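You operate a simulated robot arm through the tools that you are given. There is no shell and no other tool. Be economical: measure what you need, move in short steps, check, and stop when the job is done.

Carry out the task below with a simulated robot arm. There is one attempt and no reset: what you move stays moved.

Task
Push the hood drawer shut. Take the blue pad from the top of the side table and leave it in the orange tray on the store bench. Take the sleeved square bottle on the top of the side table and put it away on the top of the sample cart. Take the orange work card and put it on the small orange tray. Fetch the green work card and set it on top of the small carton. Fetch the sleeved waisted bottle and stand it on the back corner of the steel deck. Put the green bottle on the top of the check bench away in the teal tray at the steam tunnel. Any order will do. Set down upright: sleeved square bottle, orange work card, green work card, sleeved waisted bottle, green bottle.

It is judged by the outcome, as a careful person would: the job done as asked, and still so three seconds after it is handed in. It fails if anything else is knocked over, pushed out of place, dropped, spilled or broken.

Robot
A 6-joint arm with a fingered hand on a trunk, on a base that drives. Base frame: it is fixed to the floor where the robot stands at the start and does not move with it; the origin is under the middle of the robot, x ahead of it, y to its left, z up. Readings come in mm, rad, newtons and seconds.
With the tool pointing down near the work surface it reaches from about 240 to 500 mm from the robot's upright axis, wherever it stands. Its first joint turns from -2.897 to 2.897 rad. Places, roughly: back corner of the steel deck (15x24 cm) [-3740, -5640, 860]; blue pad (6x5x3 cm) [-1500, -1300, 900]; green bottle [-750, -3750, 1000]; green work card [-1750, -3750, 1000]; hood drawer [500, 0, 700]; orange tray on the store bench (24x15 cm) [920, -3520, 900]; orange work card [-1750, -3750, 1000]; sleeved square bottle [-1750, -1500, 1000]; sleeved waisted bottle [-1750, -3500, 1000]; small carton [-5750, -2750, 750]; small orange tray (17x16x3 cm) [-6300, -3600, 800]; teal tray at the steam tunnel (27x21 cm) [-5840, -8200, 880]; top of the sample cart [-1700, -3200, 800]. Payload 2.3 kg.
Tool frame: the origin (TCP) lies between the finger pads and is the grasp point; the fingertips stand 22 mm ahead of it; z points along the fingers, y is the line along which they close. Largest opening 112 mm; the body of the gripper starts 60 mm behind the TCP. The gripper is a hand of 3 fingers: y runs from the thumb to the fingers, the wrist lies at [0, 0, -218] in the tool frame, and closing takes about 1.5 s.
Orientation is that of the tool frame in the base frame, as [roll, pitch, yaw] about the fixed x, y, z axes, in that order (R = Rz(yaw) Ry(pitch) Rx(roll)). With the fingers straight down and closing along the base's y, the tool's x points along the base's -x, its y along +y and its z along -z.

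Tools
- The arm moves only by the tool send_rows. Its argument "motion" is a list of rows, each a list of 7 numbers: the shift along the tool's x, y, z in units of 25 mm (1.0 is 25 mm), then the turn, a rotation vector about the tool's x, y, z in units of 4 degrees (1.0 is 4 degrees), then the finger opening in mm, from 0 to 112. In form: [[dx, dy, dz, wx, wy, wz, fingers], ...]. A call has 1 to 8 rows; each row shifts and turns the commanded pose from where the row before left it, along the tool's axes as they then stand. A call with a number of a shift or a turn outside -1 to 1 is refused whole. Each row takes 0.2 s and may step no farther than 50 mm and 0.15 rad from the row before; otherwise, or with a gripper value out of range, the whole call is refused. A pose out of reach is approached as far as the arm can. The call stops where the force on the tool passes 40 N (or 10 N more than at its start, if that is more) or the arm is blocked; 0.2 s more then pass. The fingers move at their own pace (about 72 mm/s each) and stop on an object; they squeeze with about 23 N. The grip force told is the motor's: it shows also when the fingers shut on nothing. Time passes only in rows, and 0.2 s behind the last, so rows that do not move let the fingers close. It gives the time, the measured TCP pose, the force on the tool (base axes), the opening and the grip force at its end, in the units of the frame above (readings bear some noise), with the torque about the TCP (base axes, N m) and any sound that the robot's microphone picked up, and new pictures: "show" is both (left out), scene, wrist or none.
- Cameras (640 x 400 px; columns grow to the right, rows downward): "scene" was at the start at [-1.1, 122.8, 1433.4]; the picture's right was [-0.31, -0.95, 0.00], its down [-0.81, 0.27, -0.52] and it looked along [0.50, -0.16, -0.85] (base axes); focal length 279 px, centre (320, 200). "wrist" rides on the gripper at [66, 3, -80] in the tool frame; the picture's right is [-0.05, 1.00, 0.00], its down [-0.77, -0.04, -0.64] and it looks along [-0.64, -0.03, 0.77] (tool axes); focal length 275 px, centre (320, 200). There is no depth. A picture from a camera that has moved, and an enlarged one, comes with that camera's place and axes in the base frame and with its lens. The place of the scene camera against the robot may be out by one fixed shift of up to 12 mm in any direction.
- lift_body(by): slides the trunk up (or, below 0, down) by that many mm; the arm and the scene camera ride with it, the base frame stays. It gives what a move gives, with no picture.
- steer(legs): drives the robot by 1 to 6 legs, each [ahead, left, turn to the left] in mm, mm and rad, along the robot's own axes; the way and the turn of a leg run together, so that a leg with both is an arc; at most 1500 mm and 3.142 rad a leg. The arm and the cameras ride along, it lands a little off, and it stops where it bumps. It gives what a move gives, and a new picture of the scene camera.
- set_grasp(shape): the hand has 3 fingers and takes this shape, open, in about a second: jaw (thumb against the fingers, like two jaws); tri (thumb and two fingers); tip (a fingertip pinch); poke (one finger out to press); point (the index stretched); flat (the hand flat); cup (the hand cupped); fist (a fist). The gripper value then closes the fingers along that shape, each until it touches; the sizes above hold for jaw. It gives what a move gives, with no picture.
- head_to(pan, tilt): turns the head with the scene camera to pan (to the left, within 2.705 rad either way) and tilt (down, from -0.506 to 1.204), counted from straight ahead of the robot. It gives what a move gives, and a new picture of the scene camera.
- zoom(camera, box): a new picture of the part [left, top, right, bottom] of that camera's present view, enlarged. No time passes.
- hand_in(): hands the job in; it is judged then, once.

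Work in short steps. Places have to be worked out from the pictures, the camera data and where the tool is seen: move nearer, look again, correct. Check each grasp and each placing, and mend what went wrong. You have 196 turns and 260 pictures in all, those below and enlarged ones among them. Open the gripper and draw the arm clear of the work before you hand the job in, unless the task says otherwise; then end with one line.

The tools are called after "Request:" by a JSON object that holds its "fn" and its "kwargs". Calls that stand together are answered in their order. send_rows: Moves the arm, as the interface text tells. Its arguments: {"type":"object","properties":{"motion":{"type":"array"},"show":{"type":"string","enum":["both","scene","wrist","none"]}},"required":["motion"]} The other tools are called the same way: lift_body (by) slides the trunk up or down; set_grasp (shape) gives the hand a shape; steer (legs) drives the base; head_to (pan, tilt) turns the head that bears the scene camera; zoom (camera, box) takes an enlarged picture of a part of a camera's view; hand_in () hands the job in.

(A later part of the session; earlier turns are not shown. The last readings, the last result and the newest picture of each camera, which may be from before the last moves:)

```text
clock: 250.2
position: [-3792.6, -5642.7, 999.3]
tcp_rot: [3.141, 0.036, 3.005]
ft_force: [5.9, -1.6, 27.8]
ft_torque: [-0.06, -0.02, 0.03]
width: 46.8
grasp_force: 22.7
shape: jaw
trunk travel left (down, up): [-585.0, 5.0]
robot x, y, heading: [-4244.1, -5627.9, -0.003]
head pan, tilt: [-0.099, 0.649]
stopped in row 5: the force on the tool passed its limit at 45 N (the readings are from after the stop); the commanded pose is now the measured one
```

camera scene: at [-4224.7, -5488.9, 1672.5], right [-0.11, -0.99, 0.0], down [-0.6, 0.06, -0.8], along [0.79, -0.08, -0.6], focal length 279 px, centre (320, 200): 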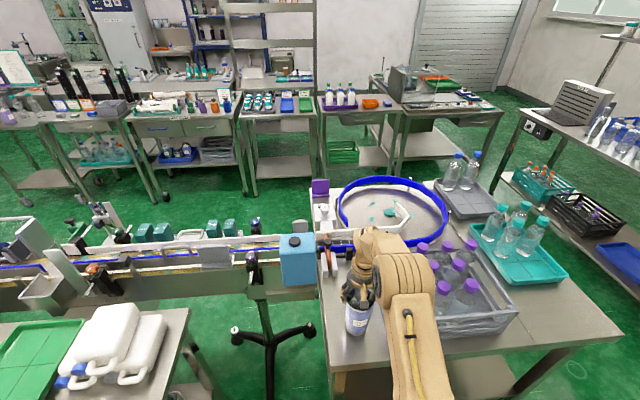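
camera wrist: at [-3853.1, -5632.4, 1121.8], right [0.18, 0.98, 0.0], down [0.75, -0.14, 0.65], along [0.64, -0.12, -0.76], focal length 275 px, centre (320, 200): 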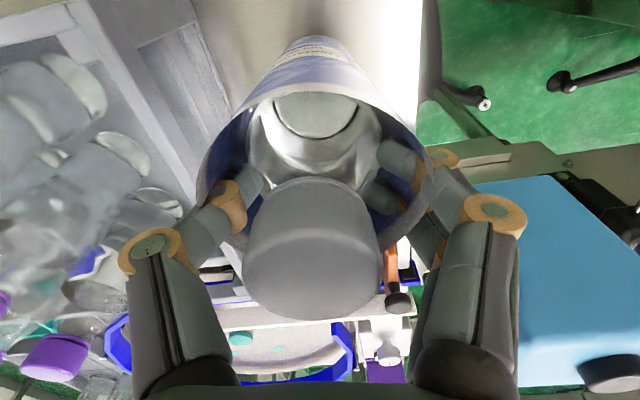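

It has touched the deck. I'll ease up, open modestly and check.

Request:
{"fn": "send_rows", "kwargs": {"motion": [[0, 0, -0.1, 0, 0, 0, 44], [0, 0, 0, 0, 0, 0, 70], [0, 0, 0, 0, 0, 0, 70], [0, 0, 0, 0, 0, 0, 70]], "show": "wrist"}}

Request:
{"fn": "zoom", "kwargs": {"camera": "scene", "box": [290, 200, 490, 345]}}

```text
clock: 251.2
position: [-3795.5, -5641.5, 999.3]
tcp_rot: [3.14, 0.025, 3.007]
ft_force: [0.7, 0.6, -0.6]
ft_torque: [-0.02, 0.0, -0.02]
width: 69.6
grasp_force: 0.1
shape: jaw
trunk travel left (down, up): [-585.0, 5.0]
robot x, y, heading: [-4247.7, -5621.1, -0.004]
head pan, tilt: [-0.099, 0.649]
camera wrist: at [-3863.6, -5631.5, 1076.6], right [0.18, 0.98, 0.0], down [0.74, -0.14, 0.66], along [0.64, -0.12, -0.76], focal length 275 px, centre (320, 200)
```

wrist: 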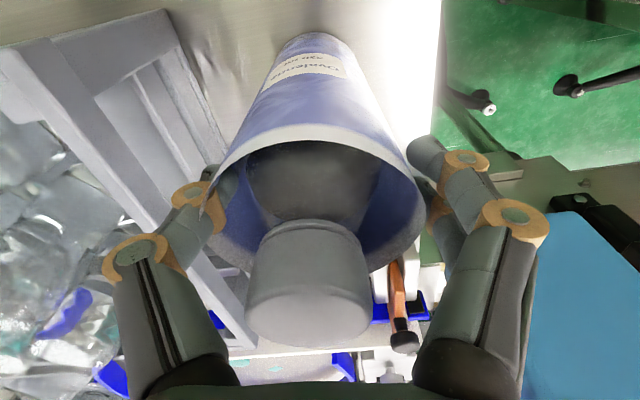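

```text
2.76 times, centred on (390, 272) of scene
camera zoom: at [-4225.8, -5489.0, 1672.4], right [-0.11, -0.99, 0.0], down [-0.6, 0.06, -0.8], along [0.79, -0.08, -0.6], focal length 769 px, centre (127, 0)
```

zoom: 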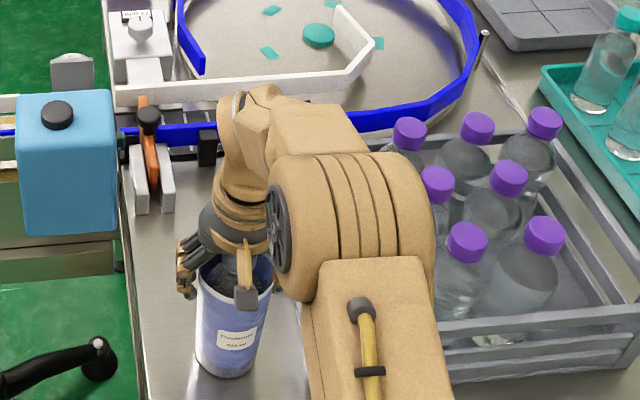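

It's standing free. I'll rise straight up at this opening.

Request:
{"fn": "send_rows", "kwargs": {"motion": [[0, 0, -0.6, 0, 0, 0, 74], [0, 0, -0.8, 0, 0, 0, 74], [0, 0, -1, 0, 0, 0, 74], [0, 0, -1, 0, 0, 0, 74], [0, 0, -1, 0, 0, 0, 74]], "show": "both"}}

```text
clock: 252.4
position: [-3799.1, -5642.9, 1110.0]
tcp_rot: [3.139, 0.028, 3.005]
ft_force: [-0.1, 0.2, -0.8]
ft_torque: [0.0, 0.01, 0.03]
width: 73.7
grasp_force: 0.1
shape: jaw
trunk travel left (down, up): [-585.0, 5.0]
robot x, y, heading: [-4248.4, -5622.1, -0.009]
head pan, tilt: [-0.099, 0.649]
camera scene: at [-4226.0, -5488.8, 1672.5], right [-0.11, -0.99, 0.0], down [-0.6, 0.06, -0.8], along [0.79, -0.08, -0.6], focal length 279 px, centre (320, 200)
camera wrist: at [-3867.2, -5632.1, 1186.7], right [0.18, 0.98, 0.0], down [0.74, -0.14, 0.66], along [0.65, -0.12, -0.75], focal length 275 px, centre (320, 200)
```

scene: 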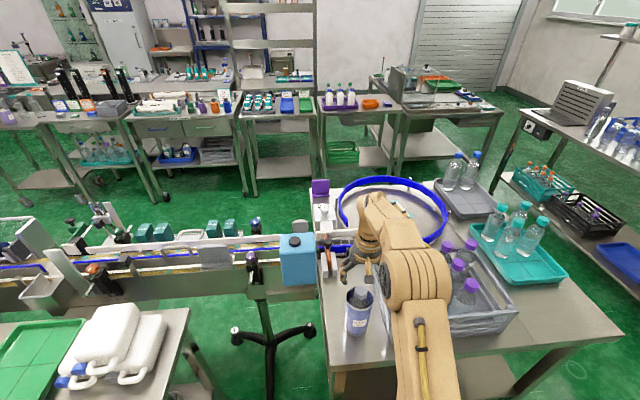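
wrist: 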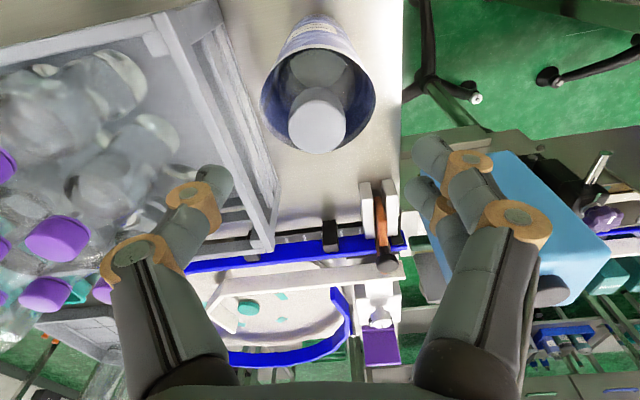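

The bottle stands in the back corner of the deck. Next I'll retract while turning the wrist toward +90°, since I need to pinch the thin cards along x, and then drive back through the south gap.

Request:
{"fn": "send_rows", "kwargs": {"motion": [[1, 0, 0, 0, 0, 0, 74], [1, 0, 0, 0, 0, 0, 74], [1, 0, 0, 0, 0, 0, 74], [1, 0, 0, 0, 0, 1, 74], [0, 0, 0, 0, 0, 1, 74], [0, 0, 0, 0, 0, 1, 74], [0, 0, 0, 0, 0, 1, 74], [0, 0, 0, 0, 0, 1, 74]], "show": "none"}}

Request:
{"fn": "steer", "kwargs": {"legs": [[-180, 0, 0], [0, -1290, 0], [1400, 0, 0], [560, 0, 0], [0, 1480, 0], [0, 1300, 0]]}}

Request:
{"fn": "send_rows", "kwargs": {"motion": [[0, 0, 0, 0, 0, 1, 74], [0, 0, 0, 0, 0, 1, 74], [0, 0, 0, 0, 0, 1, 74], [0, 0, 0, 0, 0, 1, 74], [0, 0, 0, 0, 0, 1, 74], [0, 0, 0, 0, 0, 1, 74], [0, 0, 0, 0, 0, 1, 74], [0, 0, 0, 0, 0, 1, 74]], "show": "none"}}

Request:
{"fn": "send_rows", "kwargs": {"motion": [[0, 0, 0, 0, 0, 1, 74], [0, 0, 0, 0, 0, 1, 74], [0, 0, 0, 0, 0, 1, 74], [0, 0, 0, 0, 0, 1, 74], [0, 0, 0, 0, 0, 1, 74], [0, 0, 0, 0, 0, 1, 74], [0, 0, 0, 0, 0, 1, 74]], "show": "scene"}}

```text
clock: 254.2
position: [-3896.0, -5628.4, 1106.5]
tcp_rot: [3.131, 0.025, 2.657]
ft_force: [-0.3, 0.4, 0.4]
ft_torque: [-0.04, 0.03, 0.01]
width: 73.4
grasp_force: 0.0
shape: jaw
trunk travel left (down, up): [-585.0, 5.0]
robot x, y, heading: [-4246.7, -5624.8, -0.005]
head pan, tilt: [-0.099, 0.649]
```

```text
clock: 284.0
position: [-2144.0, -4185.3, 1107.9]
tcp_rot: [3.13, 0.025, 2.62]
ft_force: [-0.3, -1.0, 1.0]
ft_torque: [0.01, 0.02, -0.01]
width: 73.6
grasp_force: 0.0
shape: jaw
trunk travel left (down, up): [-585.0, 5.0]
robot x, y, heading: [-2496.0, -4165.3, -0.044]
head pan, tilt: [-0.099, 0.649]
camera scene: at [-2468.3, -4033.0, 1672.5], right [-0.14, -0.99, 0.0], down [-0.6, 0.09, -0.8], along [0.79, -0.11, -0.6], focal length 279 px, centre (320, 200)
```

scene: 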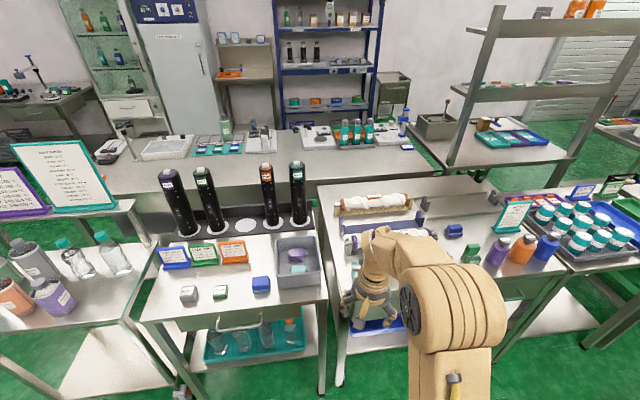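

```text
clock: 285.8
position: [-2143.7, -4185.2, 1108.2]
tcp_rot: [3.119, 0.014, 2.06]
ft_force: [0.5, 0.0, 0.3]
ft_torque: [-0.01, -0.05, -0.04]
width: 73.6
grasp_force: 0.0
shape: jaw
trunk travel left (down, up): [-585.0, 5.0]
robot x, y, heading: [-2495.9, -4162.3, -0.046]
head pan, tilt: [-0.099, 0.649]
```

```text
clock: 287.4
position: [-2143.8, -4185.7, 1106.5]
tcp_rot: [3.115, 0.002, 1.572]
ft_force: [0.3, -0.6, 0.5]
ft_torque: [-0.01, 0.03, -0.01]
width: 73.4
grasp_force: 0.0
shape: jaw
trunk travel left (down, up): [-585.0, 5.0]
robot x, y, heading: [-2495.9, -4166.9, -0.046]
head pan, tilt: [-0.099, 0.649]
camera scene: at [-2468.2, -4033.2, 1672.5], right [-0.14, -0.99, 0.0], down [-0.6, 0.09, -0.8], along [0.79, -0.11, -0.6], focal length 279 px, centre (320, 200)
```

scene: 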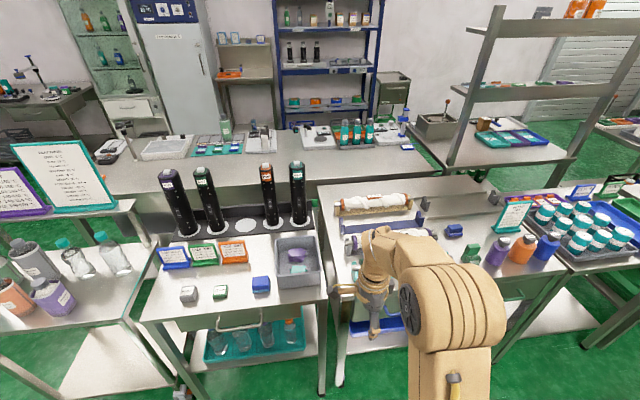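

The +90° twist is fully reachable, so the hand now closes along x. I'll zoom in on the cards.

Request:
{"fn": "zoom", "kwargs": {"camera": "scene", "box": [140, 200, 340, 325]}}

```text
3.20 times, centred on (240, 262) of scene
camera zoom: at [-2468.2, -4033.2, 1672.5], right [-0.14, -0.99, 0.0], down [-0.6, 0.09, -0.8], along [0.79, -0.11, -0.6], focal length 892 px, centre (576, 0)
```

zoom: 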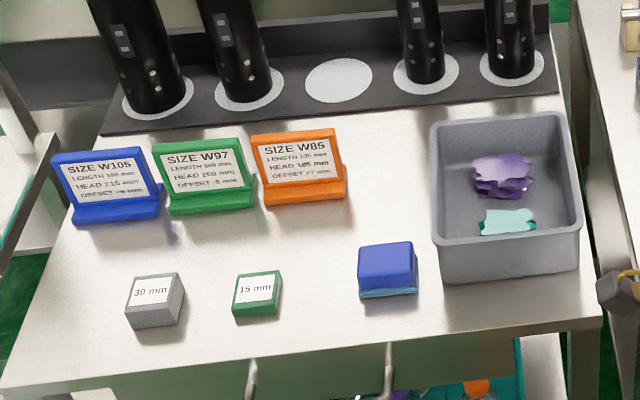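

The orange card is at about [-1720, -3807] and the green at about [-1718, -3697]. I need to get close, so I'll drive partway and look down at the base clearance.

Request:
{"fn": "steer", "kwargs": {"legs": [[0, 0, 0.046], [0, 300, 0], [205, 0, 0]]}}

Request:
{"fn": "head_to", "kwargs": {"pan": 0.1, "tilt": 1.2}}

```text
clock: 291.1
position: [-1940.3, -3869.9, 1106.3]
tcp_rot: [3.115, 0.003, 1.624]
ft_force: [0.3, 0.6, 0.3]
ft_torque: [0.02, 0.04, -0.01]
width: 73.8
grasp_force: 0.1
shape: jaw
trunk travel left (down, up): [-585.0, 5.0]
robot x, y, heading: [-2289.9, -3872.4, 0.005]
head pan, tilt: [-0.099, 0.649]
camera scene: at [-2272.5, -3734.2, 1672.5], right [-0.09, -1.0, 0.0], down [-0.6, 0.06, -0.8], along [0.79, -0.07, -0.6], focal length 279 px, centre (320, 200)
```

scene: 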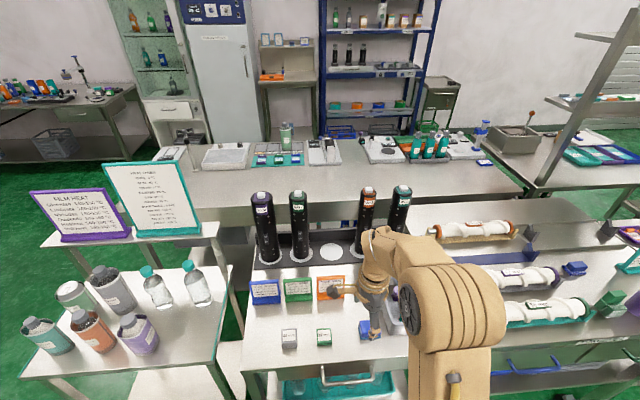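

```text
clock: 292.1
position: [-1941.4, -3871.1, 1108.0]
tcp_rot: [3.115, 0.002, 1.623]
ft_force: [0.0, -0.5, -0.4]
ft_torque: [0.03, 0.04, -0.05]
width: 73.5
grasp_force: 0.0
shape: jaw
trunk travel left (down, up): [-585.0, 5.0]
robot x, y, heading: [-2291.8, -3873.6, 0.007]
head pan, tilt: [0.099, 1.201]
camera scene: at [-2303.7, -3720.3, 1632.2], right [0.11, -0.99, 0.0], down [-0.93, -0.1, -0.36], along [0.36, 0.04, -0.93], focal length 279 px, centre (320, 200)
```

scene: 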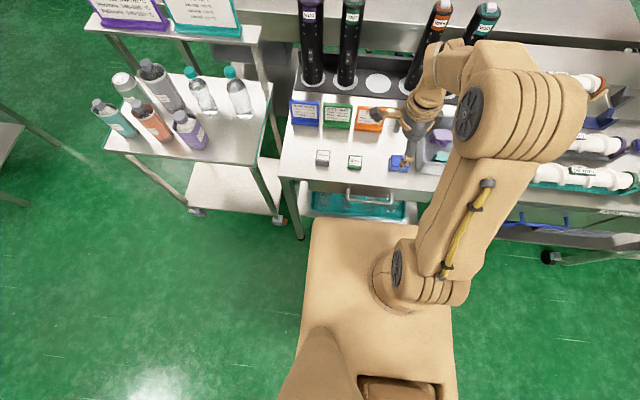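

The base is wider front-to-back than side-to-side, and table legs block a frontal approach. I'll turn the robot side-on (heading -y) and swing the arm to its left, keeping the hand's radial pinch orientation.

Request:
{"fn": "steer", "kwargs": {"legs": [[0, 0, -1.577], [-65, 0, 0]]}}

Request:
{"fn": "send_rows", "kwargs": {"motion": [[0.98, 0, 0, 0, 0, -1, 74], [0.98, 0, 0, 0, 0, -1, 74], [0.98, 0, 0, 0, 0, -1, 74], [0.98, 0, 0, 0, 0, -1, 74], [0.98, 0, 0, 0, 0, -1, 74], [0.98, 0, 0, 0, 0, -1, 74], [0.98, 0, 0, 0, 0, -1, 74], [0.98, 0, 0, 0, 0, -1, 74]], "show": "none"}}

Request:
{"fn": "send_rows", "kwargs": {"motion": [[0.98, 0, 0, 0, 0, -1, 74], [0.98, 0, 0, 0, 0, -1, 74], [0.98, 0, 0, 0, 0, -1, 74], [0.98, 0, 0, 0, 0, -1, 74], [0.98, 0, 0, 0, 0, -1, 74], [0.98, 0, 0, 0, 0, -1, 74], [0.98, 0, 0, 0, 0, -1, 74], [0.98, 0, 0, 0, 0, -1, 74]], "show": "none"}}

Request:
{"fn": "send_rows", "kwargs": {"motion": [[0.98, 0, 0, 0, 0, -1, 74], [0.98, 0, 0, 0, 0, -1, 74], [0.98, 0, 0, 0, 0, -1, 74], [0.98, 0, 0, 0, 0, -1, 74], [0.98, 0, 0, 0, 0, -1, 74], [0.98, 0, 0, 0, 0, -1, 74], [0.6, 0, 0, 0, 0, -0.6, 74]], "show": "none"}}

Request:
{"fn": "head_to", "kwargs": {"pan": 1.6, "tilt": 0.9}}

```text
clock: 297.0
position: [-2305.8, -4155.0, 1107.6]
tcp_rot: [3.113, 0.003, 0.005]
ft_force: [-0.7, 0.4, 0.1]
ft_torque: [-0.02, 0.03, 0.0]
width: 73.9
grasp_force: 0.1
shape: jaw
trunk travel left (down, up): [-585.0, 5.0]
robot x, y, heading: [-2288.6, -3802.9, -1.611]
head pan, tilt: [0.099, 1.201]
camera scene: at [-2149.6, -3801.7, 1632.2], right [-1.0, -0.06, 0.0], down [-0.06, 0.93, -0.36], along [0.02, -0.36, -0.93], focal length 279 px, centre (320, 200)
```

scene: 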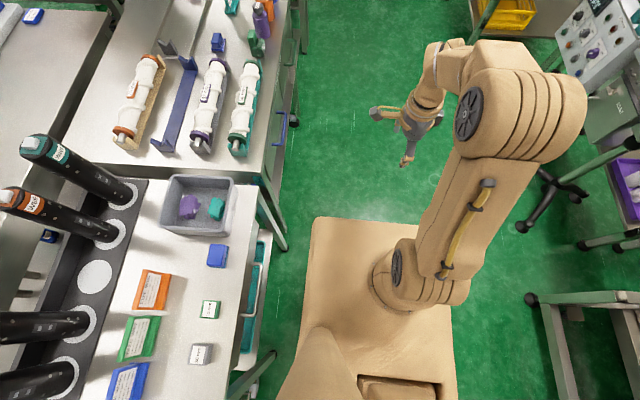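

```text
clock: 298.8
position: [-2117.9, -4107.3, 1103.6]
tcp_rot: [3.121, 0.018, 0.564]
ft_force: [1.0, 0.6, 0.2]
ft_torque: [0.01, 0.0, 0.0]
width: 74.0
grasp_force: 0.0
shape: jaw
trunk travel left (down, up): [-585.0, 5.0]
robot x, y, heading: [-2289.0, -3807.5, -1.61]
head pan, tilt: [0.099, 1.201]
```

```text
clock: 300.6
position: [-1986.2, -3966.0, 1102.0]
tcp_rot: [3.133, 0.026, 1.124]
ft_force: [0.2, -1.1, -0.2]
ft_torque: [0.03, 0.03, 0.04]
width: 73.8
grasp_force: 0.1
shape: jaw
trunk travel left (down, up): [-585.0, 5.0]
robot x, y, heading: [-2290.1, -3804.9, -1.612]
head pan, tilt: [0.099, 1.201]
```

```text
clock: 302.2
position: [-1946.0, -3813.9, 1097.0]
tcp_rot: [-3.137, 0.027, 1.586]
ft_force: [-0.5, -0.8, -0.2]
ft_torque: [0.02, -0.01, -0.03]
width: 73.6
grasp_force: 0.1
shape: jaw
trunk travel left (down, up): [-585.0, 5.0]
robot x, y, heading: [-2287.5, -3804.6, -1.612]
head pan, tilt: [0.099, 1.201]
```

```text
clock: 303.8
position: [-1944.9, -3813.4, 1097.2]
tcp_rot: [-3.137, 0.027, 1.582]
ft_force: [0.3, 0.9, 0.6]
ft_torque: [0.01, -0.01, 0.0]
width: 73.7
grasp_force: 0.1
shape: jaw
trunk travel left (down, up): [-585.0, 5.0]
robot x, y, heading: [-2291.7, -3806.6, -1.616]
head pan, tilt: [1.6, 0.901]
camera scene: at [-2077.4, -3748.1, 1651.9], right [-0.01, -1.0, 0.0], down [-0.78, 0.01, -0.62], along [0.62, -0.01, -0.78], focal length 279 px, centre (320, 200)
```

scene: 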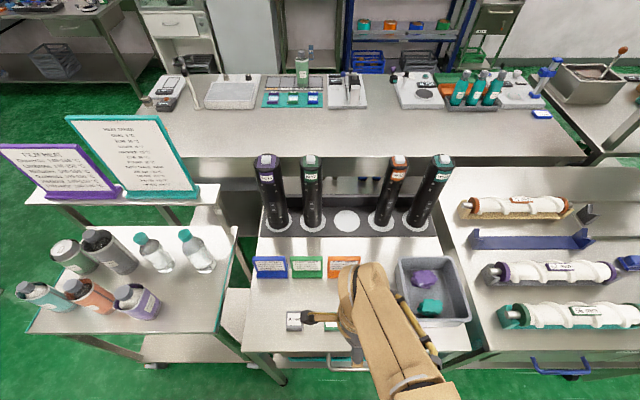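

Side-on, the base is only about 170 mm half-wide, so I can get close. I'll slide left toward the table and look with the wrist camera.

Request:
{"fn": "steer", "kwargs": {"legs": [[0, 0, 0.045], [0, 130, 0]]}}

Request:
{"fn": "zoom", "kwargs": {"camera": "wrist", "box": [0, 0, 640, 400]}}

```text
clock: 305.4
position: [-1816.8, -3798.7, 1097.8]
tcp_rot: [-3.139, 0.025, 1.623]
ft_force: [0.3, -0.1, 1.3]
ft_torque: [-0.02, 0.01, 0.02]
width: 73.6
grasp_force: 0.1
shape: jaw
trunk travel left (down, up): [-585.0, 5.0]
robot x, y, heading: [-2162.5, -3805.9, -1.568]
head pan, tilt: [1.6, 0.901]
camera scene: at [-1951.6, -3738.5, 1651.9], right [0.03, -1.0, 0.0], down [-0.78, -0.03, -0.62], along [0.62, 0.02, -0.78], focal length 279 px, centre (320, 200)
```

scene: 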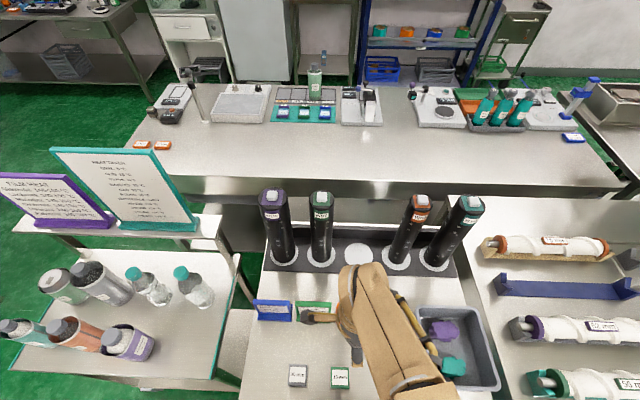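

```text
1.00 times, centred on (320, 200) of wrist (not enlarged: the box is as wide or as high as the picture)
camera zoom: at [-1818.1, -3731.7, 1174.1], right [1.0, 0.01, 0.0], down [0.01, -0.75, 0.66], along [0.0, -0.66, -0.75], focal length 275 px, centre (320, 200)
```

zoom: 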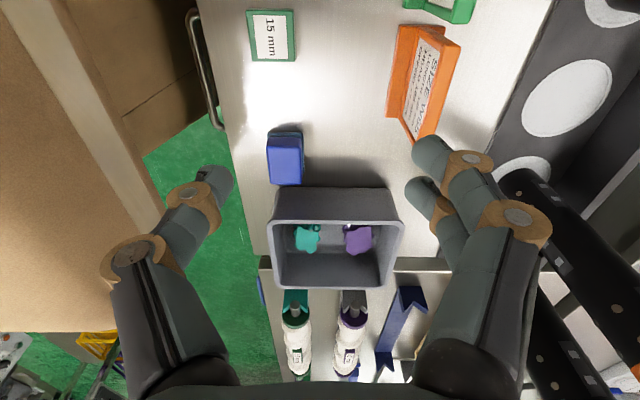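

Request:
{"fn": "zoom", "kwargs": {"camera": "wrist", "box": [360, 0, 520, 160]}}

```text
2.50 times, centred on (440, 80) of wrist
camera zoom: at [-1818.1, -3731.7, 1174.1], right [1.0, 0.01, 0.0], down [0.01, -0.75, 0.66], along [0.0, -0.66, -0.75], focal length 688 px, centre (20, 500)
```

zoom: 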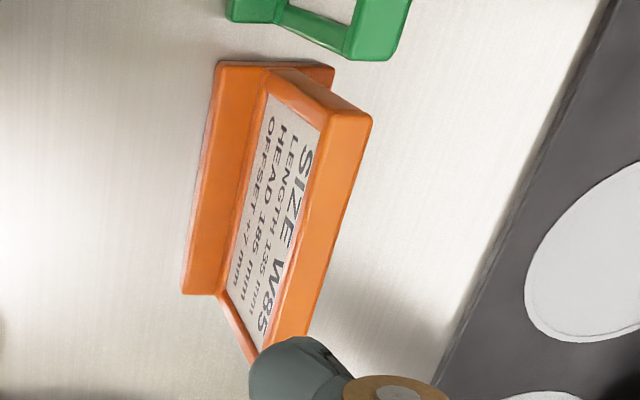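

Now the card is clear: slab top edge at x≈-1714, centre y≈-3825, leaning slightly away. I'll move over it, lower partway and check with the wrist camera.

Request:
{"fn": "send_rows", "kwargs": {"motion": [[-0.35, 0.82, 0.3, 0, 0, 0, 60], [-0.35, 0.82, 0.6, 0, 0, 0, 60], [-0.35, 0.82, 0.8, 0, 0, 0, 60], [0, 0.82, 0.8, 0, 0, 0, 60], [0, 0.82, 0.9, 0, 0, 0, 60], [0, 0, 0.9, 0, 0, 0, 60]], "show": "wrist"}}

```text
clock: 306.8
position: [-1722.1, -3820.7, 988.1]
tcp_rot: [-3.138, 0.025, 1.624]
ft_force: [-0.2, 0.8, 0.0]
ft_torque: [-0.02, 0.0, -0.01]
width: 60.6
grasp_force: 0.1
shape: jaw
out of reach, approached as far as the arm can: row 5
trunk travel left (down, up): [-585.0, 5.0]
robot x, y, heading: [-2160.7, -3805.4, -1.568]
head pan, tilt: [1.6, 0.901]
camera wrist: at [-1723.2, -3753.8, 1066.7], right [1.0, 0.01, 0.0], down [0.01, -0.76, 0.65], along [0.0, -0.65, -0.76], focal length 275 px, centre (320, 200)
```

wrist: 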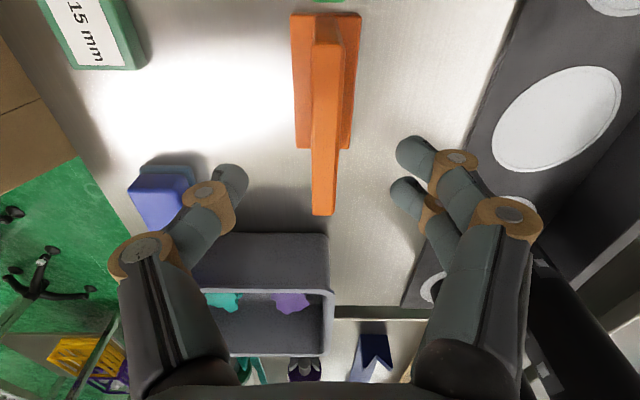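

The slab is centred between the fingers, with its top at z≈945 and the table at ≈860. I'll descend 70 mm and close on the slab.

Request:
{"fn": "send_rows", "kwargs": {"motion": [[0, 0.15, 0.7, 0, 0, 0, 60], [0, 0, 0.7, 0, 0, 0, 60], [0, 0, 0.7, 0, 0, 0, 60], [0, 0, 0.7, 0, 0, 0, 60], [0, 0, 0, 0, 0, 0, 0], [0, 0, 0, 0, 0, 0, 0], [0, 0, 0, 0, 0, 0, 0], [0, 0, 0, 0, 0, 0, 0]], "show": "wrist"}}

```text
clock: 308.6
position: [-1728.7, -3822.1, 921.5]
tcp_rot: [-3.138, 0.027, 1.625]
ft_force: [-0.6, -0.5, -0.3]
ft_torque: [-0.03, 0.0, 0.02]
width: 8.6
grasp_force: 23.1
shape: jaw
out of reach, approached as far as the arm can: row 1, 3
trunk travel left (down, up): [-585.0, 5.0]
robot x, y, heading: [-2169.7, -3803.8, -1.568]
head pan, tilt: [1.6, 0.901]
camera wrist: at [-1731.7, -3755.2, 999.3], right [1.0, 0.01, 0.0], down [0.01, -0.75, 0.66], along [0.0, -0.66, -0.75], focal length 275 px, centre (320, 200)
```

wrist: 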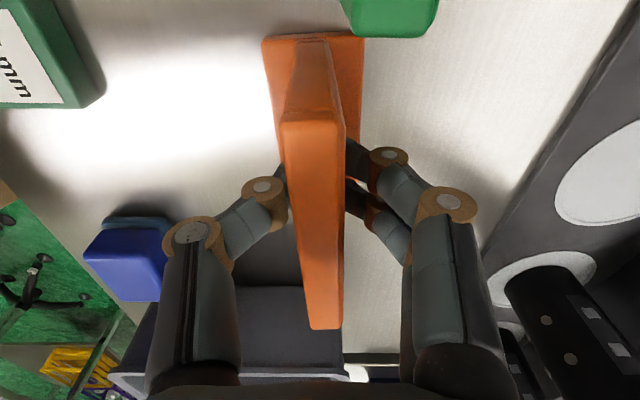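

The slab is pinched at 8.6 mm. I'll lift it straight up, easing back slightly at height.

Request:
{"fn": "send_rows", "kwargs": {"motion": [[0, 0, -0.5, 0, 0, 0, 0], [0, 0, -0.8, 0, 0, 0, 0], [0, -0.1, -1, 0, 0, 0, 0], [0, -0.4, -1, 0, 0, 0, 0], [0, -1, -1, 0, 0, 0, 0], [0, -1, -0.8, 0, 0, 0, 0], [0, -1, 0, 0, 0, 0, 0], [0, -1, 0, 0, 0, 0, 0]], "show": "both"}}

```text
clock: 310.4
position: [-1727.5, -3809.9, 1056.5]
tcp_rot: [-3.137, 0.026, 1.625]
ft_force: [-0.6, -0.5, -0.9]
ft_torque: [0.03, -0.01, -0.01]
width: 8.7
grasp_force: 22.8
shape: jaw
out of reach, approached as far as the arm can: row 3, 4, 5, 6, 7, 8
trunk travel left (down, up): [-585.0, 5.0]
robot x, y, heading: [-2160.8, -3802.0, -1.57]
head pan, tilt: [1.6, 0.901]
camera scene: at [-1952.2, -3738.4, 1651.9], right [0.03, -1.0, 0.0], down [-0.78, -0.03, -0.62], along [0.62, 0.02, -0.78], focal length 279 px, centre (320, 200)
camera wrist: at [-1729.8, -3741.8, 1133.8], right [1.0, 0.01, 0.0], down [0.01, -0.75, 0.66], along [0.0, -0.66, -0.75], focal length 275 px, centre (320, 200)
```

scene: 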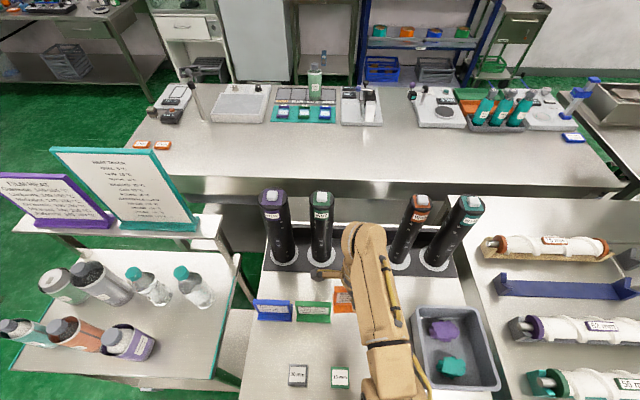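
wrist: 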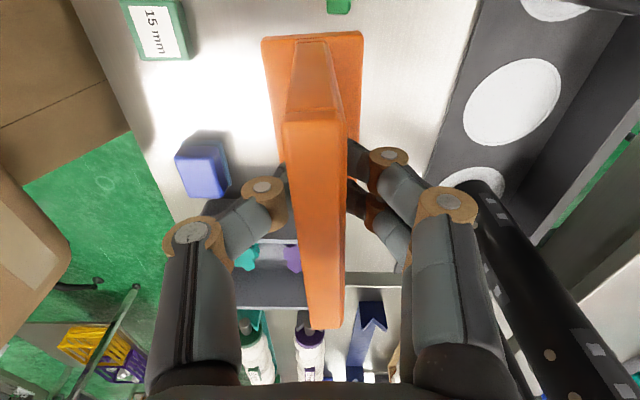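

The orange card is up and held. I'll slide away from the table and drive through the south gap to the west side, keeping the arm on the robot's left.

Request:
{"fn": "steer", "kwargs": {"legs": [[0, -340, 0], [1500, 0, 0], [1500, 0, 0], [118, 0, 0], [0, 0, -1.57], [1450, 0, 0]]}}

Request:
{"fn": "steer", "kwargs": {"legs": [[550, 0, 0], [0, 0, -1.57], [600, 0, 0]]}}

Request:
{"fn": "head_to", "kwargs": {"pan": 0.45, "tilt": 0.35}}

```text
clock: 338.3
position: [-3986.5, -7366.6, 1056.9]
tcp_rot: [-3.136, 0.025, 0.049]
ft_force: [-0.2, -0.4, -0.2]
ft_torque: [0.01, -0.02, 0.0]
width: 8.6
grasp_force: 22.9
shape: jaw
trunk travel left (down, up): [-585.0, 5.0]
robot x, y, heading: [-3977.8, -6932.3, 3.135]
head pan, tilt: [1.6, 0.901]
camera scene: at [-3924.5, -7145.2, 1651.9], right [-1.0, -0.03, 0.0], down [-0.02, 0.78, -0.62], along [0.02, -0.62, -0.78], focal length 279 px, centre (320, 200)
```

scene: 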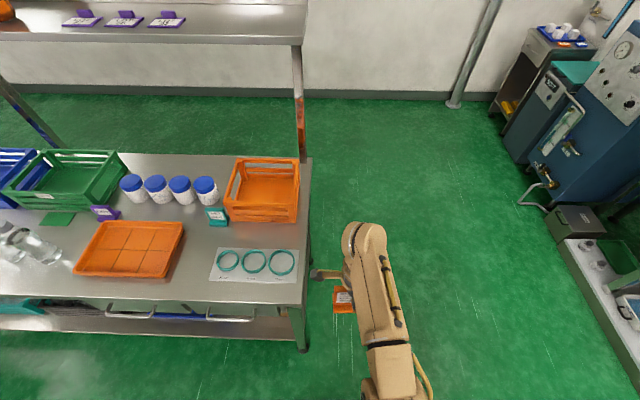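

```text
clock: 348.2
position: [-4986.2, -6333.2, 1056.8]
tcp_rot: [-3.136, 0.025, -1.463]
ft_force: [0.8, -0.1, -0.9]
ft_torque: [0.0, 0.01, 0.0]
width: 8.4
grasp_force: 23.1
shape: jaw
trunk travel left (down, up): [-585.0, 5.0]
robot x, y, heading: [-4548.9, -6314.3, 1.627]
head pan, tilt: [1.6, 0.901]
camera scene: at [-4771.5, -6386.6, 1652.0], right [-0.09, 1.0, 0.0], down [0.78, 0.07, -0.62], along [-0.62, -0.05, -0.78], focal length 279 px, centre (320, 200)
```

scene: 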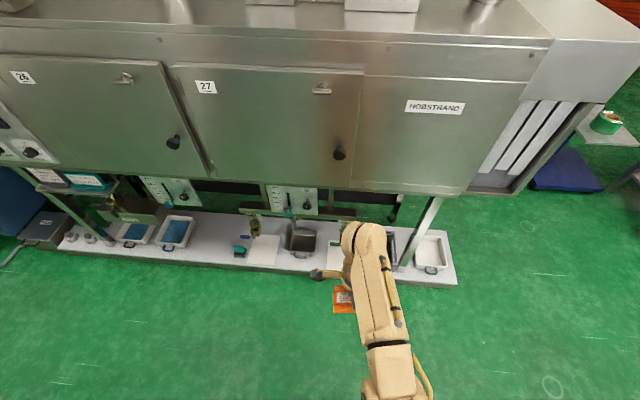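

```text
clock: 349.6
position: [-4987.4, -6334.3, 1055.6]
tcp_rot: [-3.136, 0.027, -1.462]
ft_force: [-0.1, 0.0, -0.7]
ft_torque: [-0.01, 0.02, 0.0]
width: 8.6
grasp_force: 23.5
shape: jaw
trunk travel left (down, up): [-585.0, 5.0]
robot x, y, heading: [-4549.7, -6321.5, 1.632]
head pan, tilt: [0.45, 0.351]
camera scene: at [-4741.6, -6299.1, 1699.5], right [0.87, 0.49, 0.0], down [0.17, -0.3, -0.94], along [-0.46, 0.82, -0.34], focal length 279 px, centre (320, 200)
```

scene: 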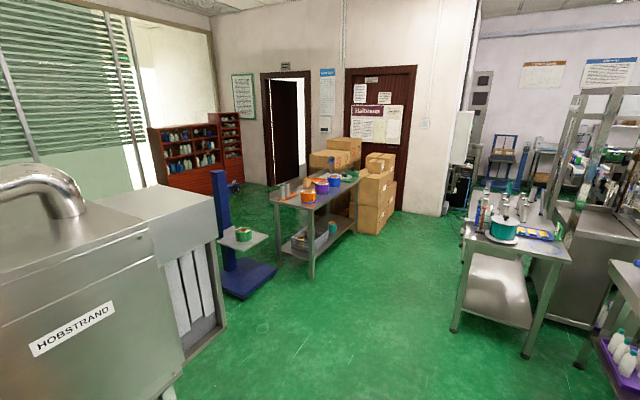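

Request:
{"fn": "zoom", "kwargs": {"camera": "scene", "box": [210, 130, 410, 290]}}

```text
2.50 times, centred on (310, 210) of scene
camera zoom: at [-4741.6, -6299.1, 1699.5], right [0.87, 0.49, 0.0], down [0.17, -0.3, -0.94], along [-0.46, 0.82, -0.34], focal length 697 px, centre (345, 175)
```

zoom: 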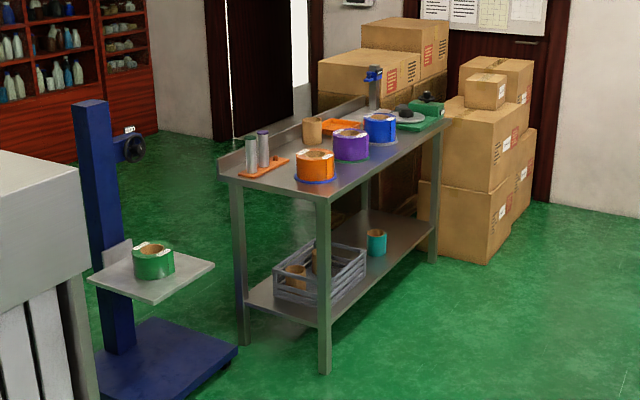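

The tray is near the back (west) of that table, so I must approach from the west side, passing between the tunnel's end and the blue scale. I'll pull the arm in first, move up and look west.

Request:
{"fn": "send_rows", "kwargs": {"motion": [[0, -1, 0, 0, 0, 0, 0], [0, -1, 0, 0, 0, 0, 0], [0, -1, 0, 0, 0, 0, 0], [0, -1, 0, 0, 0, 0, 0], [0, -1, 0, 0, 0, 0, 0], [0, -1, 0, 0, 0, 0, 0], [0, -0.8, 0, 0, 0, 0, 0]], "show": "none"}}

Request:
{"fn": "steer", "kwargs": {"legs": [[0, 0, -0.06], [1320, 350, 0], [0, 0, 1.57]]}}

Request:
{"fn": "head_to", "kwargs": {"pan": -0.15, "tilt": 0.55}}

```text
clock: 351.2
position: [-4985.8, -6335.2, 1056.0]
tcp_rot: [-3.136, 0.027, -1.462]
ft_force: [0.6, 0.3, -1.0]
ft_torque: [0.02, -0.05, -0.02]
width: 8.4
grasp_force: 23.3
shape: jaw
out of reach, approached as far as the arm can: row 1, 2, 3, 4, 5, 6, 7
trunk travel left (down, up): [-585.0, 5.0]
robot x, y, heading: [-4553.9, -6315.6, 1.629]
head pan, tilt: [0.45, 0.351]
```

```text
clock: 362.1
position: [-4911.9, -5465.9, 1056.4]
tcp_rot: [-3.135, 0.026, 0.064]
ft_force: [0.5, 1.0, 0.3]
ft_torque: [0.01, -0.03, -0.02]
width: 8.3
grasp_force: 22.8
shape: jaw
trunk travel left (down, up): [-585.0, 5.0]
robot x, y, heading: [-4909.7, -5030.0, -3.132]
head pan, tilt: [0.45, 0.351]
camera scene: at [-4938.8, -5209.4, 1699.5], right [-0.45, 0.9, 0.0], down [0.31, 0.15, -0.94], along [-0.84, -0.42, -0.34], focal length 279 px, centre (320, 200)
```

scene: 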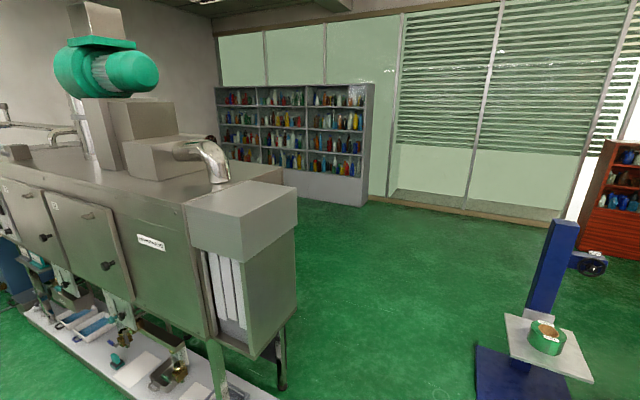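

```text
clock: 363.1
position: [-4912.1, -5467.0, 1057.3]
tcp_rot: [-3.136, 0.028, 0.064]
ft_force: [0.1, 0.1, -0.4]
ft_torque: [0.0, 0.02, 0.02]
width: 8.5
grasp_force: 23.5
shape: jaw
trunk travel left (down, up): [-585.0, 5.0]
robot x, y, heading: [-4908.6, -5029.3, -3.127]
head pan, tilt: [-0.15, 0.55]
camera scene: at [-4944.5, -5155.6, 1681.3], right [0.14, 0.99, 0.0], down [0.52, -0.07, -0.85], along [-0.84, 0.12, -0.52], focal length 279 px, centre (320, 200)
```

scene: 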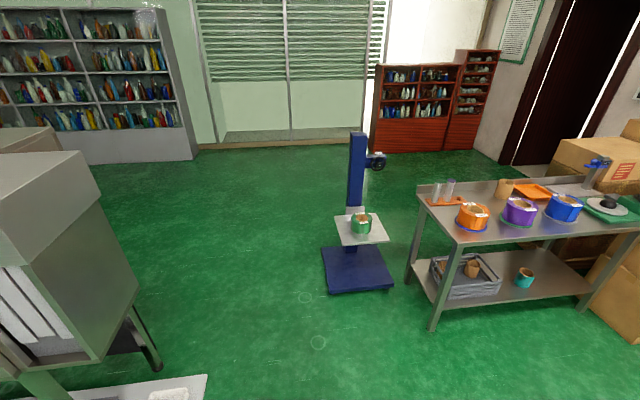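

The inward rows had no effect, so the commanded pose may be stuck. I'll reset it with a small trunk move and test an inward move again.

Request:
{"fn": "lift_body", "kwargs": {"by": -60}}

Request:
{"fn": "send_rows", "kwargs": {"motion": [[0, -0.5, 0, 0, 0, 0, 0], [0, -0.5, 0, 0, 0, 0, 0], [0, -1, 0, 0, 0, 0, 0], [0, -1, 0, 0, 0, 0, 0]], "show": "wrist"}}

```text
clock: 364.1
position: [-4911.8, -5464.5, 997.3]
tcp_rot: [-3.139, 0.025, 0.064]
ft_force: [0.0, 0.5, -0.5]
ft_torque: [0.0, 0.01, 0.02]
width: 8.5
grasp_force: 23.2
shape: jaw
trunk travel left (down, up): [-525.0, 65.0]
robot x, y, heading: [-4908.9, -5028.8, -3.127]
head pan, tilt: [-0.15, 0.55]
```

```text
clock: 365.1
position: [-4911.9, -5466.0, 996.0]
tcp_rot: [-3.137, 0.026, 0.065]
ft_force: [-0.2, -0.1, -0.8]
ft_torque: [-0.01, -0.03, 0.01]
width: 8.3
grasp_force: 23.3
shape: jaw
out of reach, approached as far as the arm can: row 1, 2, 3, 4
trunk travel left (down, up): [-525.0, 65.0]
robot x, y, heading: [-4910.6, -5030.8, -3.13]
head pan, tilt: [-0.15, 0.55]
camera wrist: at [-4844.7, -5465.5, 1073.7], right [0.02, -1.0, 0.0], down [-0.75, -0.01, 0.66], along [-0.66, -0.01, -0.75], focal length 275 px, centre (320, 200)
```

wrist: 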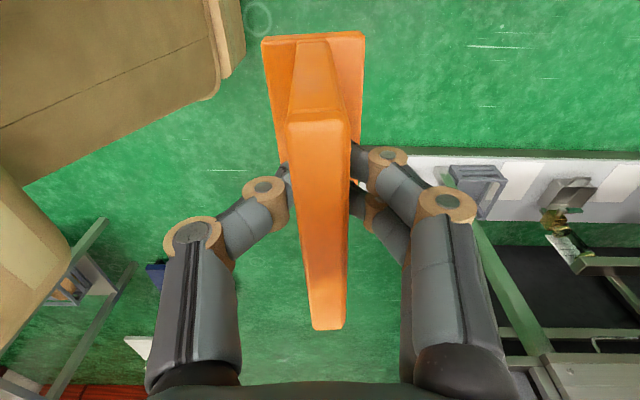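

It is still blocked, probably because a wrist joint is at its limit. I'll untwist a few degrees and then try moving inward.

Request:
{"fn": "send_rows", "kwargs": {"motion": [[0, 0, 0, 0, 0, -1, 0], [0, 0, 0, 0, 0, -1, 0], [0, 0, 0, 0, 0, -1, 0], [0, -1, 0, 0, 0, 0, 0], [0, -1, 0, 0, 0, 0, 0], [0, -1, 0, 0, 0, 0, 0], [0, -1, 0, 0, 0, 0, 0]], "show": "none"}}

```text
clock: 366.8
position: [-4919.6, -5464.2, 1009.1]
tcp_rot: [-3.128, 0.026, 0.272]
ft_force: [-0.1, 0.3, -1.0]
ft_torque: [0.0, 0.01, 0.01]
width: 8.5
grasp_force: 23.6
shape: jaw
out of reach, approached as far as the arm can: row 4, 5, 6, 7
trunk travel left (down, up): [-525.0, 65.0]
robot x, y, heading: [-4906.3, -5032.3, -3.134]
head pan, tilt: [-0.15, 0.55]
```

Request:
{"fn": "send_rows", "kwargs": {"motion": [[0, 0, 0, 0, 0, -1, 0], [0, 0, 0, 0, 0, -1, 0], [0, 0, 0, 0, 0, -1, 0], [0, 0, 0, 0, 0, -1, 0], [0, 0, 0, 0, 0, -1, 0], [0.2, -0.4, 0, 0, 0, 0, 0], [0.2, -0.4, 0, 0, 0, 0, 0], [0.2, -0.4, 0, 0, 0, 0, 0]], "show": "scene"}}

```text
clock: 368.6
position: [-4918.3, -5464.6, 1007.1]
tcp_rot: [-3.123, 0.019, 0.624]
ft_force: [-0.9, 1.0, -0.3]
ft_torque: [-0.02, -0.03, 0.02]
width: 8.4
grasp_force: 23.2
shape: jaw
out of reach, approached as far as the arm can: row 6, 7, 8
trunk travel left (down, up): [-525.0, 65.0]
robot x, y, heading: [-4909.6, -5030.5, -3.13]
head pan, tilt: [-0.15, 0.55]
camera scene: at [-4944.4, -5155.5, 1621.3], right [0.14, 0.99, 0.0], down [0.52, -0.07, -0.85], along [-0.84, 0.12, -0.52], focal length 279 px, centre (320, 200)
```

scene: 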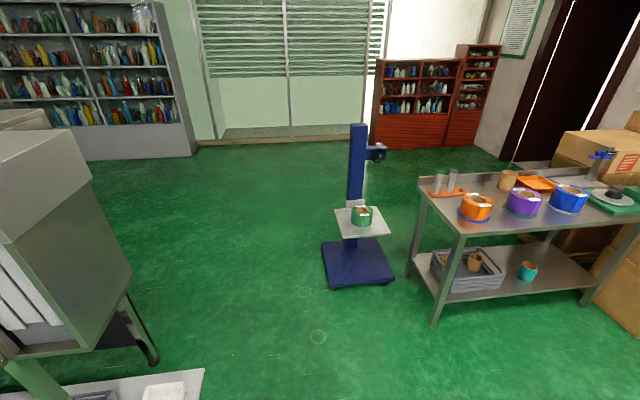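

Rotation works but radial moves do not, which suggests the arm is fully stretched (singular). I'll lower the hand first to bend the elbow (there's open floor here), then move inward.

Request:
{"fn": "send_rows", "kwargs": {"motion": [[0, 0, 1, 0, 0, 0, 0], [0, 0, 1, 0, 0, 0, 0], [0, 0, 1, 0, 0, 0, 0], [0, 0, 1, 0, 0, 0, 0], [0.3, -0.6, 0, 0, 0, 0, 0], [0.4, -0.8, 0, 0, 0, 0, 0], [0.4, -0.8, 0, 0, 0, 0, 0], [0.4, -0.8, 0, 0, 0, 0, 0]], "show": "none"}}

```text
clock: 370.4
position: [-4923.2, -5465.9, 905.7]
tcp_rot: [-3.122, 0.018, 0.623]
ft_force: [0.7, 0.3, -1.1]
ft_torque: [0.0, -0.01, 0.03]
width: 8.3
grasp_force: 23.5
shape: jaw
out of reach, approached as far as the arm can: row 2, 5, 6, 7, 8
trunk travel left (down, up): [-525.0, 65.0]
robot x, y, heading: [-4912.7, -5031.5, -3.129]
head pan, tilt: [-0.15, 0.55]
```

Request:
{"fn": "head_to", "kwargs": {"pan": 1.3, "tilt": 1.2}}

```text
clock: 371.9
position: [-4921.5, -5467.5, 906.7]
tcp_rot: [-3.122, 0.019, 0.623]
ft_force: [-0.5, 0.4, -1.1]
ft_torque: [0.03, -0.06, -0.03]
width: 8.5
grasp_force: 22.9
shape: jaw
trunk travel left (down, up): [-525.0, 65.0]
robot x, y, heading: [-4910.4, -5030.8, -3.124]
head pan, tilt: [1.3, 1.201]
camera scene: at [-4869.9, -5221.9, 1572.1], right [-0.97, 0.26, 0.0], down [0.24, 0.9, -0.36], along [-0.09, -0.35, -0.93], focal length 279 px, centre (320, 200)
```

scene: 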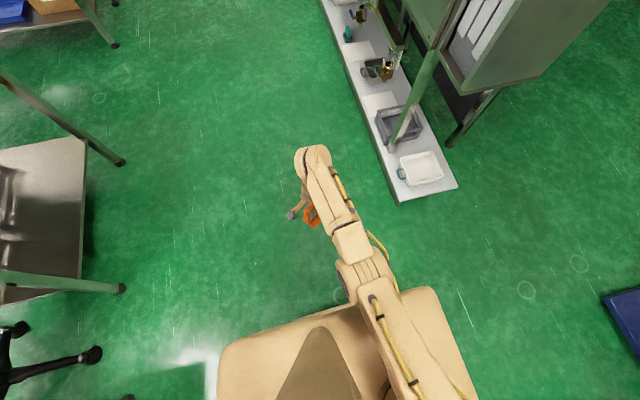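

The arm is stretched straight in this twisted posture. Card orientation doesn't matter for placing, so I'll untwist the wrist toward its natural yaw, which should let the elbow bend, and then move inward.

Request:
{"fn": "send_rows", "kwargs": {"motion": [[0, 0, 0, 0, 0, -1, 0], [0, 0, 0, 0, 0, -1, 0], [0, 0, 0, 0, 0, -1, 0], [0, 0, 0, 0, 0, -1, 0], [0, 0, 0, 0, 0, -1, 0], [0, 0, 0, 0, 0, -1, 0], [0, 0, 0, 0, 0, -1, 0], [0, 0, 0, 0, 0, -1, 0]], "show": "none"}}

Request:
{"fn": "send_rows", "kwargs": {"motion": [[0, 0, 0, 0, 0, -1, 0], [0, 0, 0, 0, 0, -1, 0], [0, 0, 0, 0, 0, -1, 0], [0.5, 0, -0.5, 0, 0, 0, 0], [0.8, 0, -0.5, 0, 0, 0, 0], [1, 0, -0.5, 0, 0, 0, 0], [1, 0, -0.5, 0, 0, 0, 0], [1, 0, -0.5, 0, 0, 0, 0]], "show": "none"}}

```text
clock: 373.7
position: [-4924.3, -5467.2, 905.2]
tcp_rot: [-3.114, 0.005, 1.181]
ft_force: [-0.3, -0.7, -0.7]
ft_torque: [-0.02, -0.02, 0.01]
width: 8.2
grasp_force: 22.5
shape: jaw
trunk travel left (down, up): [-525.0, 65.0]
robot x, y, heading: [-4912.6, -5028.1, -3.127]
head pan, tilt: [1.3, 1.201]
```

```text
clock: 375.5
position: [-4883.2, -5461.8, 963.2]
tcp_rot: [-3.113, 0.003, 1.391]
ft_force: [0.5, 0.4, -0.7]
ft_torque: [0.04, 0.0, 0.0]
width: 8.2
grasp_force: 22.8
shape: jaw
out of reach, approached as far as the arm can: row 4, 5, 6, 7, 8
trunk travel left (down, up): [-525.0, 65.0]
robot x, y, heading: [-4911.7, -5030.9, -3.13]
head pan, tilt: [1.3, 1.201]
```

It still slides along a fixed radius. I'll test whether it can move outward, to learn which limit is active.

Request:
{"fn": "send_rows", "kwargs": {"motion": [[-1, 0, 0, 0, 0, 0, 0], [-1, 0, 0, 0, 0, 0, 0], [-1, 0, 0, 0, 0, 0, 0], [-1, 0, 0, 0, 0, 0, 0], [-1, 0, 0, 0, 0, 0, 0], [-1, 0, 0, 0, 0, 0, 0], [-1, 0, 0, 0, 0, 0, 0]], "show": "none"}}

```text
clock: 377.1
position: [-4916.0, -5470.9, 967.0]
tcp_rot: [-3.116, 0.001, 1.392]
ft_force: [0.3, 0.0, -1.1]
ft_torque: [0.01, -0.01, 0.02]
width: 8.2
grasp_force: 22.6
shape: jaw
out of reach, approached as far as the arm can: row 1, 2, 3, 4, 5, 6, 7
trunk travel left (down, up): [-525.0, 65.0]
robot x, y, heading: [-4911.7, -5032.3, -3.133]
head pan, tilt: [1.3, 1.201]
```

Everything points to the elbow having flipped slightly past straight. I'll try pure vertical moves, upward and then inward, to bring it back over.

Request:
{"fn": "send_rows", "kwargs": {"motion": [[0, 0, -1, 0, 0, 0, 0], [0, 0, -1, 0, 0, 0, 0], [0, 0, -1, 0, 0, 0, 0], [0, 0, -1, 0, 0, 0, 0], [0, 0, -1, 0, 0, 0, 0], [0, 0, -1, 0, 0, 0, 0], [0, 0, -1, 0, 0, 0, 0], [0, 0, -1, 0, 0, 0, 0]], "show": "none"}}

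Request:
{"fn": "send_rows", "kwargs": {"motion": [[1, 0, 0, 0, 0, 0, 0], [1, 0, 0, 0, 0, 0, 0], [1, 0, 0, 0, 0, 0, 0], [1, 0, 0, 0, 0, 0, 0]], "show": "scene"}}

```text
clock: 378.9
position: [-4866.9, -5423.5, 1131.8]
tcp_rot: [-3.115, 0.005, 1.391]
ft_force: [-0.5, -0.2, -0.5]
ft_torque: [0.02, -0.02, -0.03]
width: 8.4
grasp_force: 22.9
shape: jaw
out of reach, approached as far as the arm can: row 2, 3, 4, 5, 6, 7, 8
trunk travel left (down, up): [-525.0, 65.0]
robot x, y, heading: [-4911.8, -5029.6, -3.128]
head pan, tilt: [1.3, 1.201]
```

```text
clock: 379.9
position: [-4864.8, -5418.9, 1132.1]
tcp_rot: [-3.112, 0.0, 1.391]
ft_force: [0.2, -0.2, -1.1]
ft_torque: [-0.01, -0.01, 0.02]
width: 8.2
grasp_force: 22.7
shape: jaw
out of reach, approached as far as the arm can: row 1, 2, 3, 4
trunk travel left (down, up): [-525.0, 65.0]
robot x, y, heading: [-4908.1, -5030.8, -3.13]
head pan, tilt: [1.3, 1.201]
camera scene: at [-4869.9, -5221.9, 1572.1], right [-0.97, 0.26, 0.0], down [0.24, 0.9, -0.36], along [-0.09, -0.35, -0.93], focal length 279 px, centre (320, 200)
```

scene: 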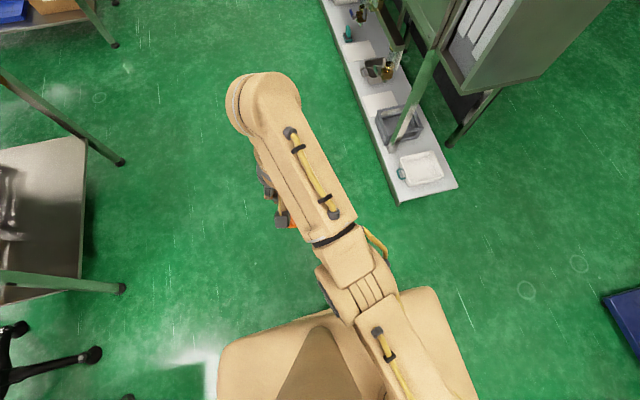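

The arm rose along its reach sphere to r≈395. Now I'll go straight down at this radius, which should force the elbow to bend.

Request:
{"fn": "lift_body", "kwargs": {"by": -5}}

Request:
{"fn": "send_rows", "kwargs": {"motion": [[0, 0, 0.6, 0, 0, 0, 0], [0, 0, 0.8, 0, 0, 0, 0], [0, 0, 1, 0, 0, 0, 0], [0, 0, 1, 0, 0, 0, 0], [0, 0, 1, 0, 0, 0, 0], [1, 0, 0, 0, 0, 0, 0], [1, 0, 0, 0, 0, 0, 0], [1, 0, 0, 0, 0, 0, 0]], "show": "none"}}

```text
clock: 380.5
position: [-4864.4, -5416.5, 1126.3]
tcp_rot: [-3.114, 0.0, 1.391]
ft_force: [1.1, 0.1, -0.3]
ft_torque: [0.02, 0.0, 0.02]
width: 8.5
grasp_force: 22.5
shape: jaw
trunk travel left (down, up): [-520.0, 70.0]
robot x, y, heading: [-4915.7, -5030.1, -3.128]
head pan, tilt: [1.3, 1.201]
```

```text
clock: 382.3
position: [-4840.6, -5442.3, 1033.9]
tcp_rot: [-3.111, -0.002, 1.389]
ft_force: [0.3, 0.8, -0.4]
ft_torque: [-0.01, -0.02, -0.02]
width: 8.3
grasp_force: 23.0
shape: jaw
out of reach, approached as far as the arm can: row 1, 2, 3, 4, 5, 6, 7, 8
trunk travel left (down, up): [-520.0, 70.0]
robot x, y, heading: [-4912.2, -5029.9, -3.135]
head pan, tilt: [1.3, 1.201]
```

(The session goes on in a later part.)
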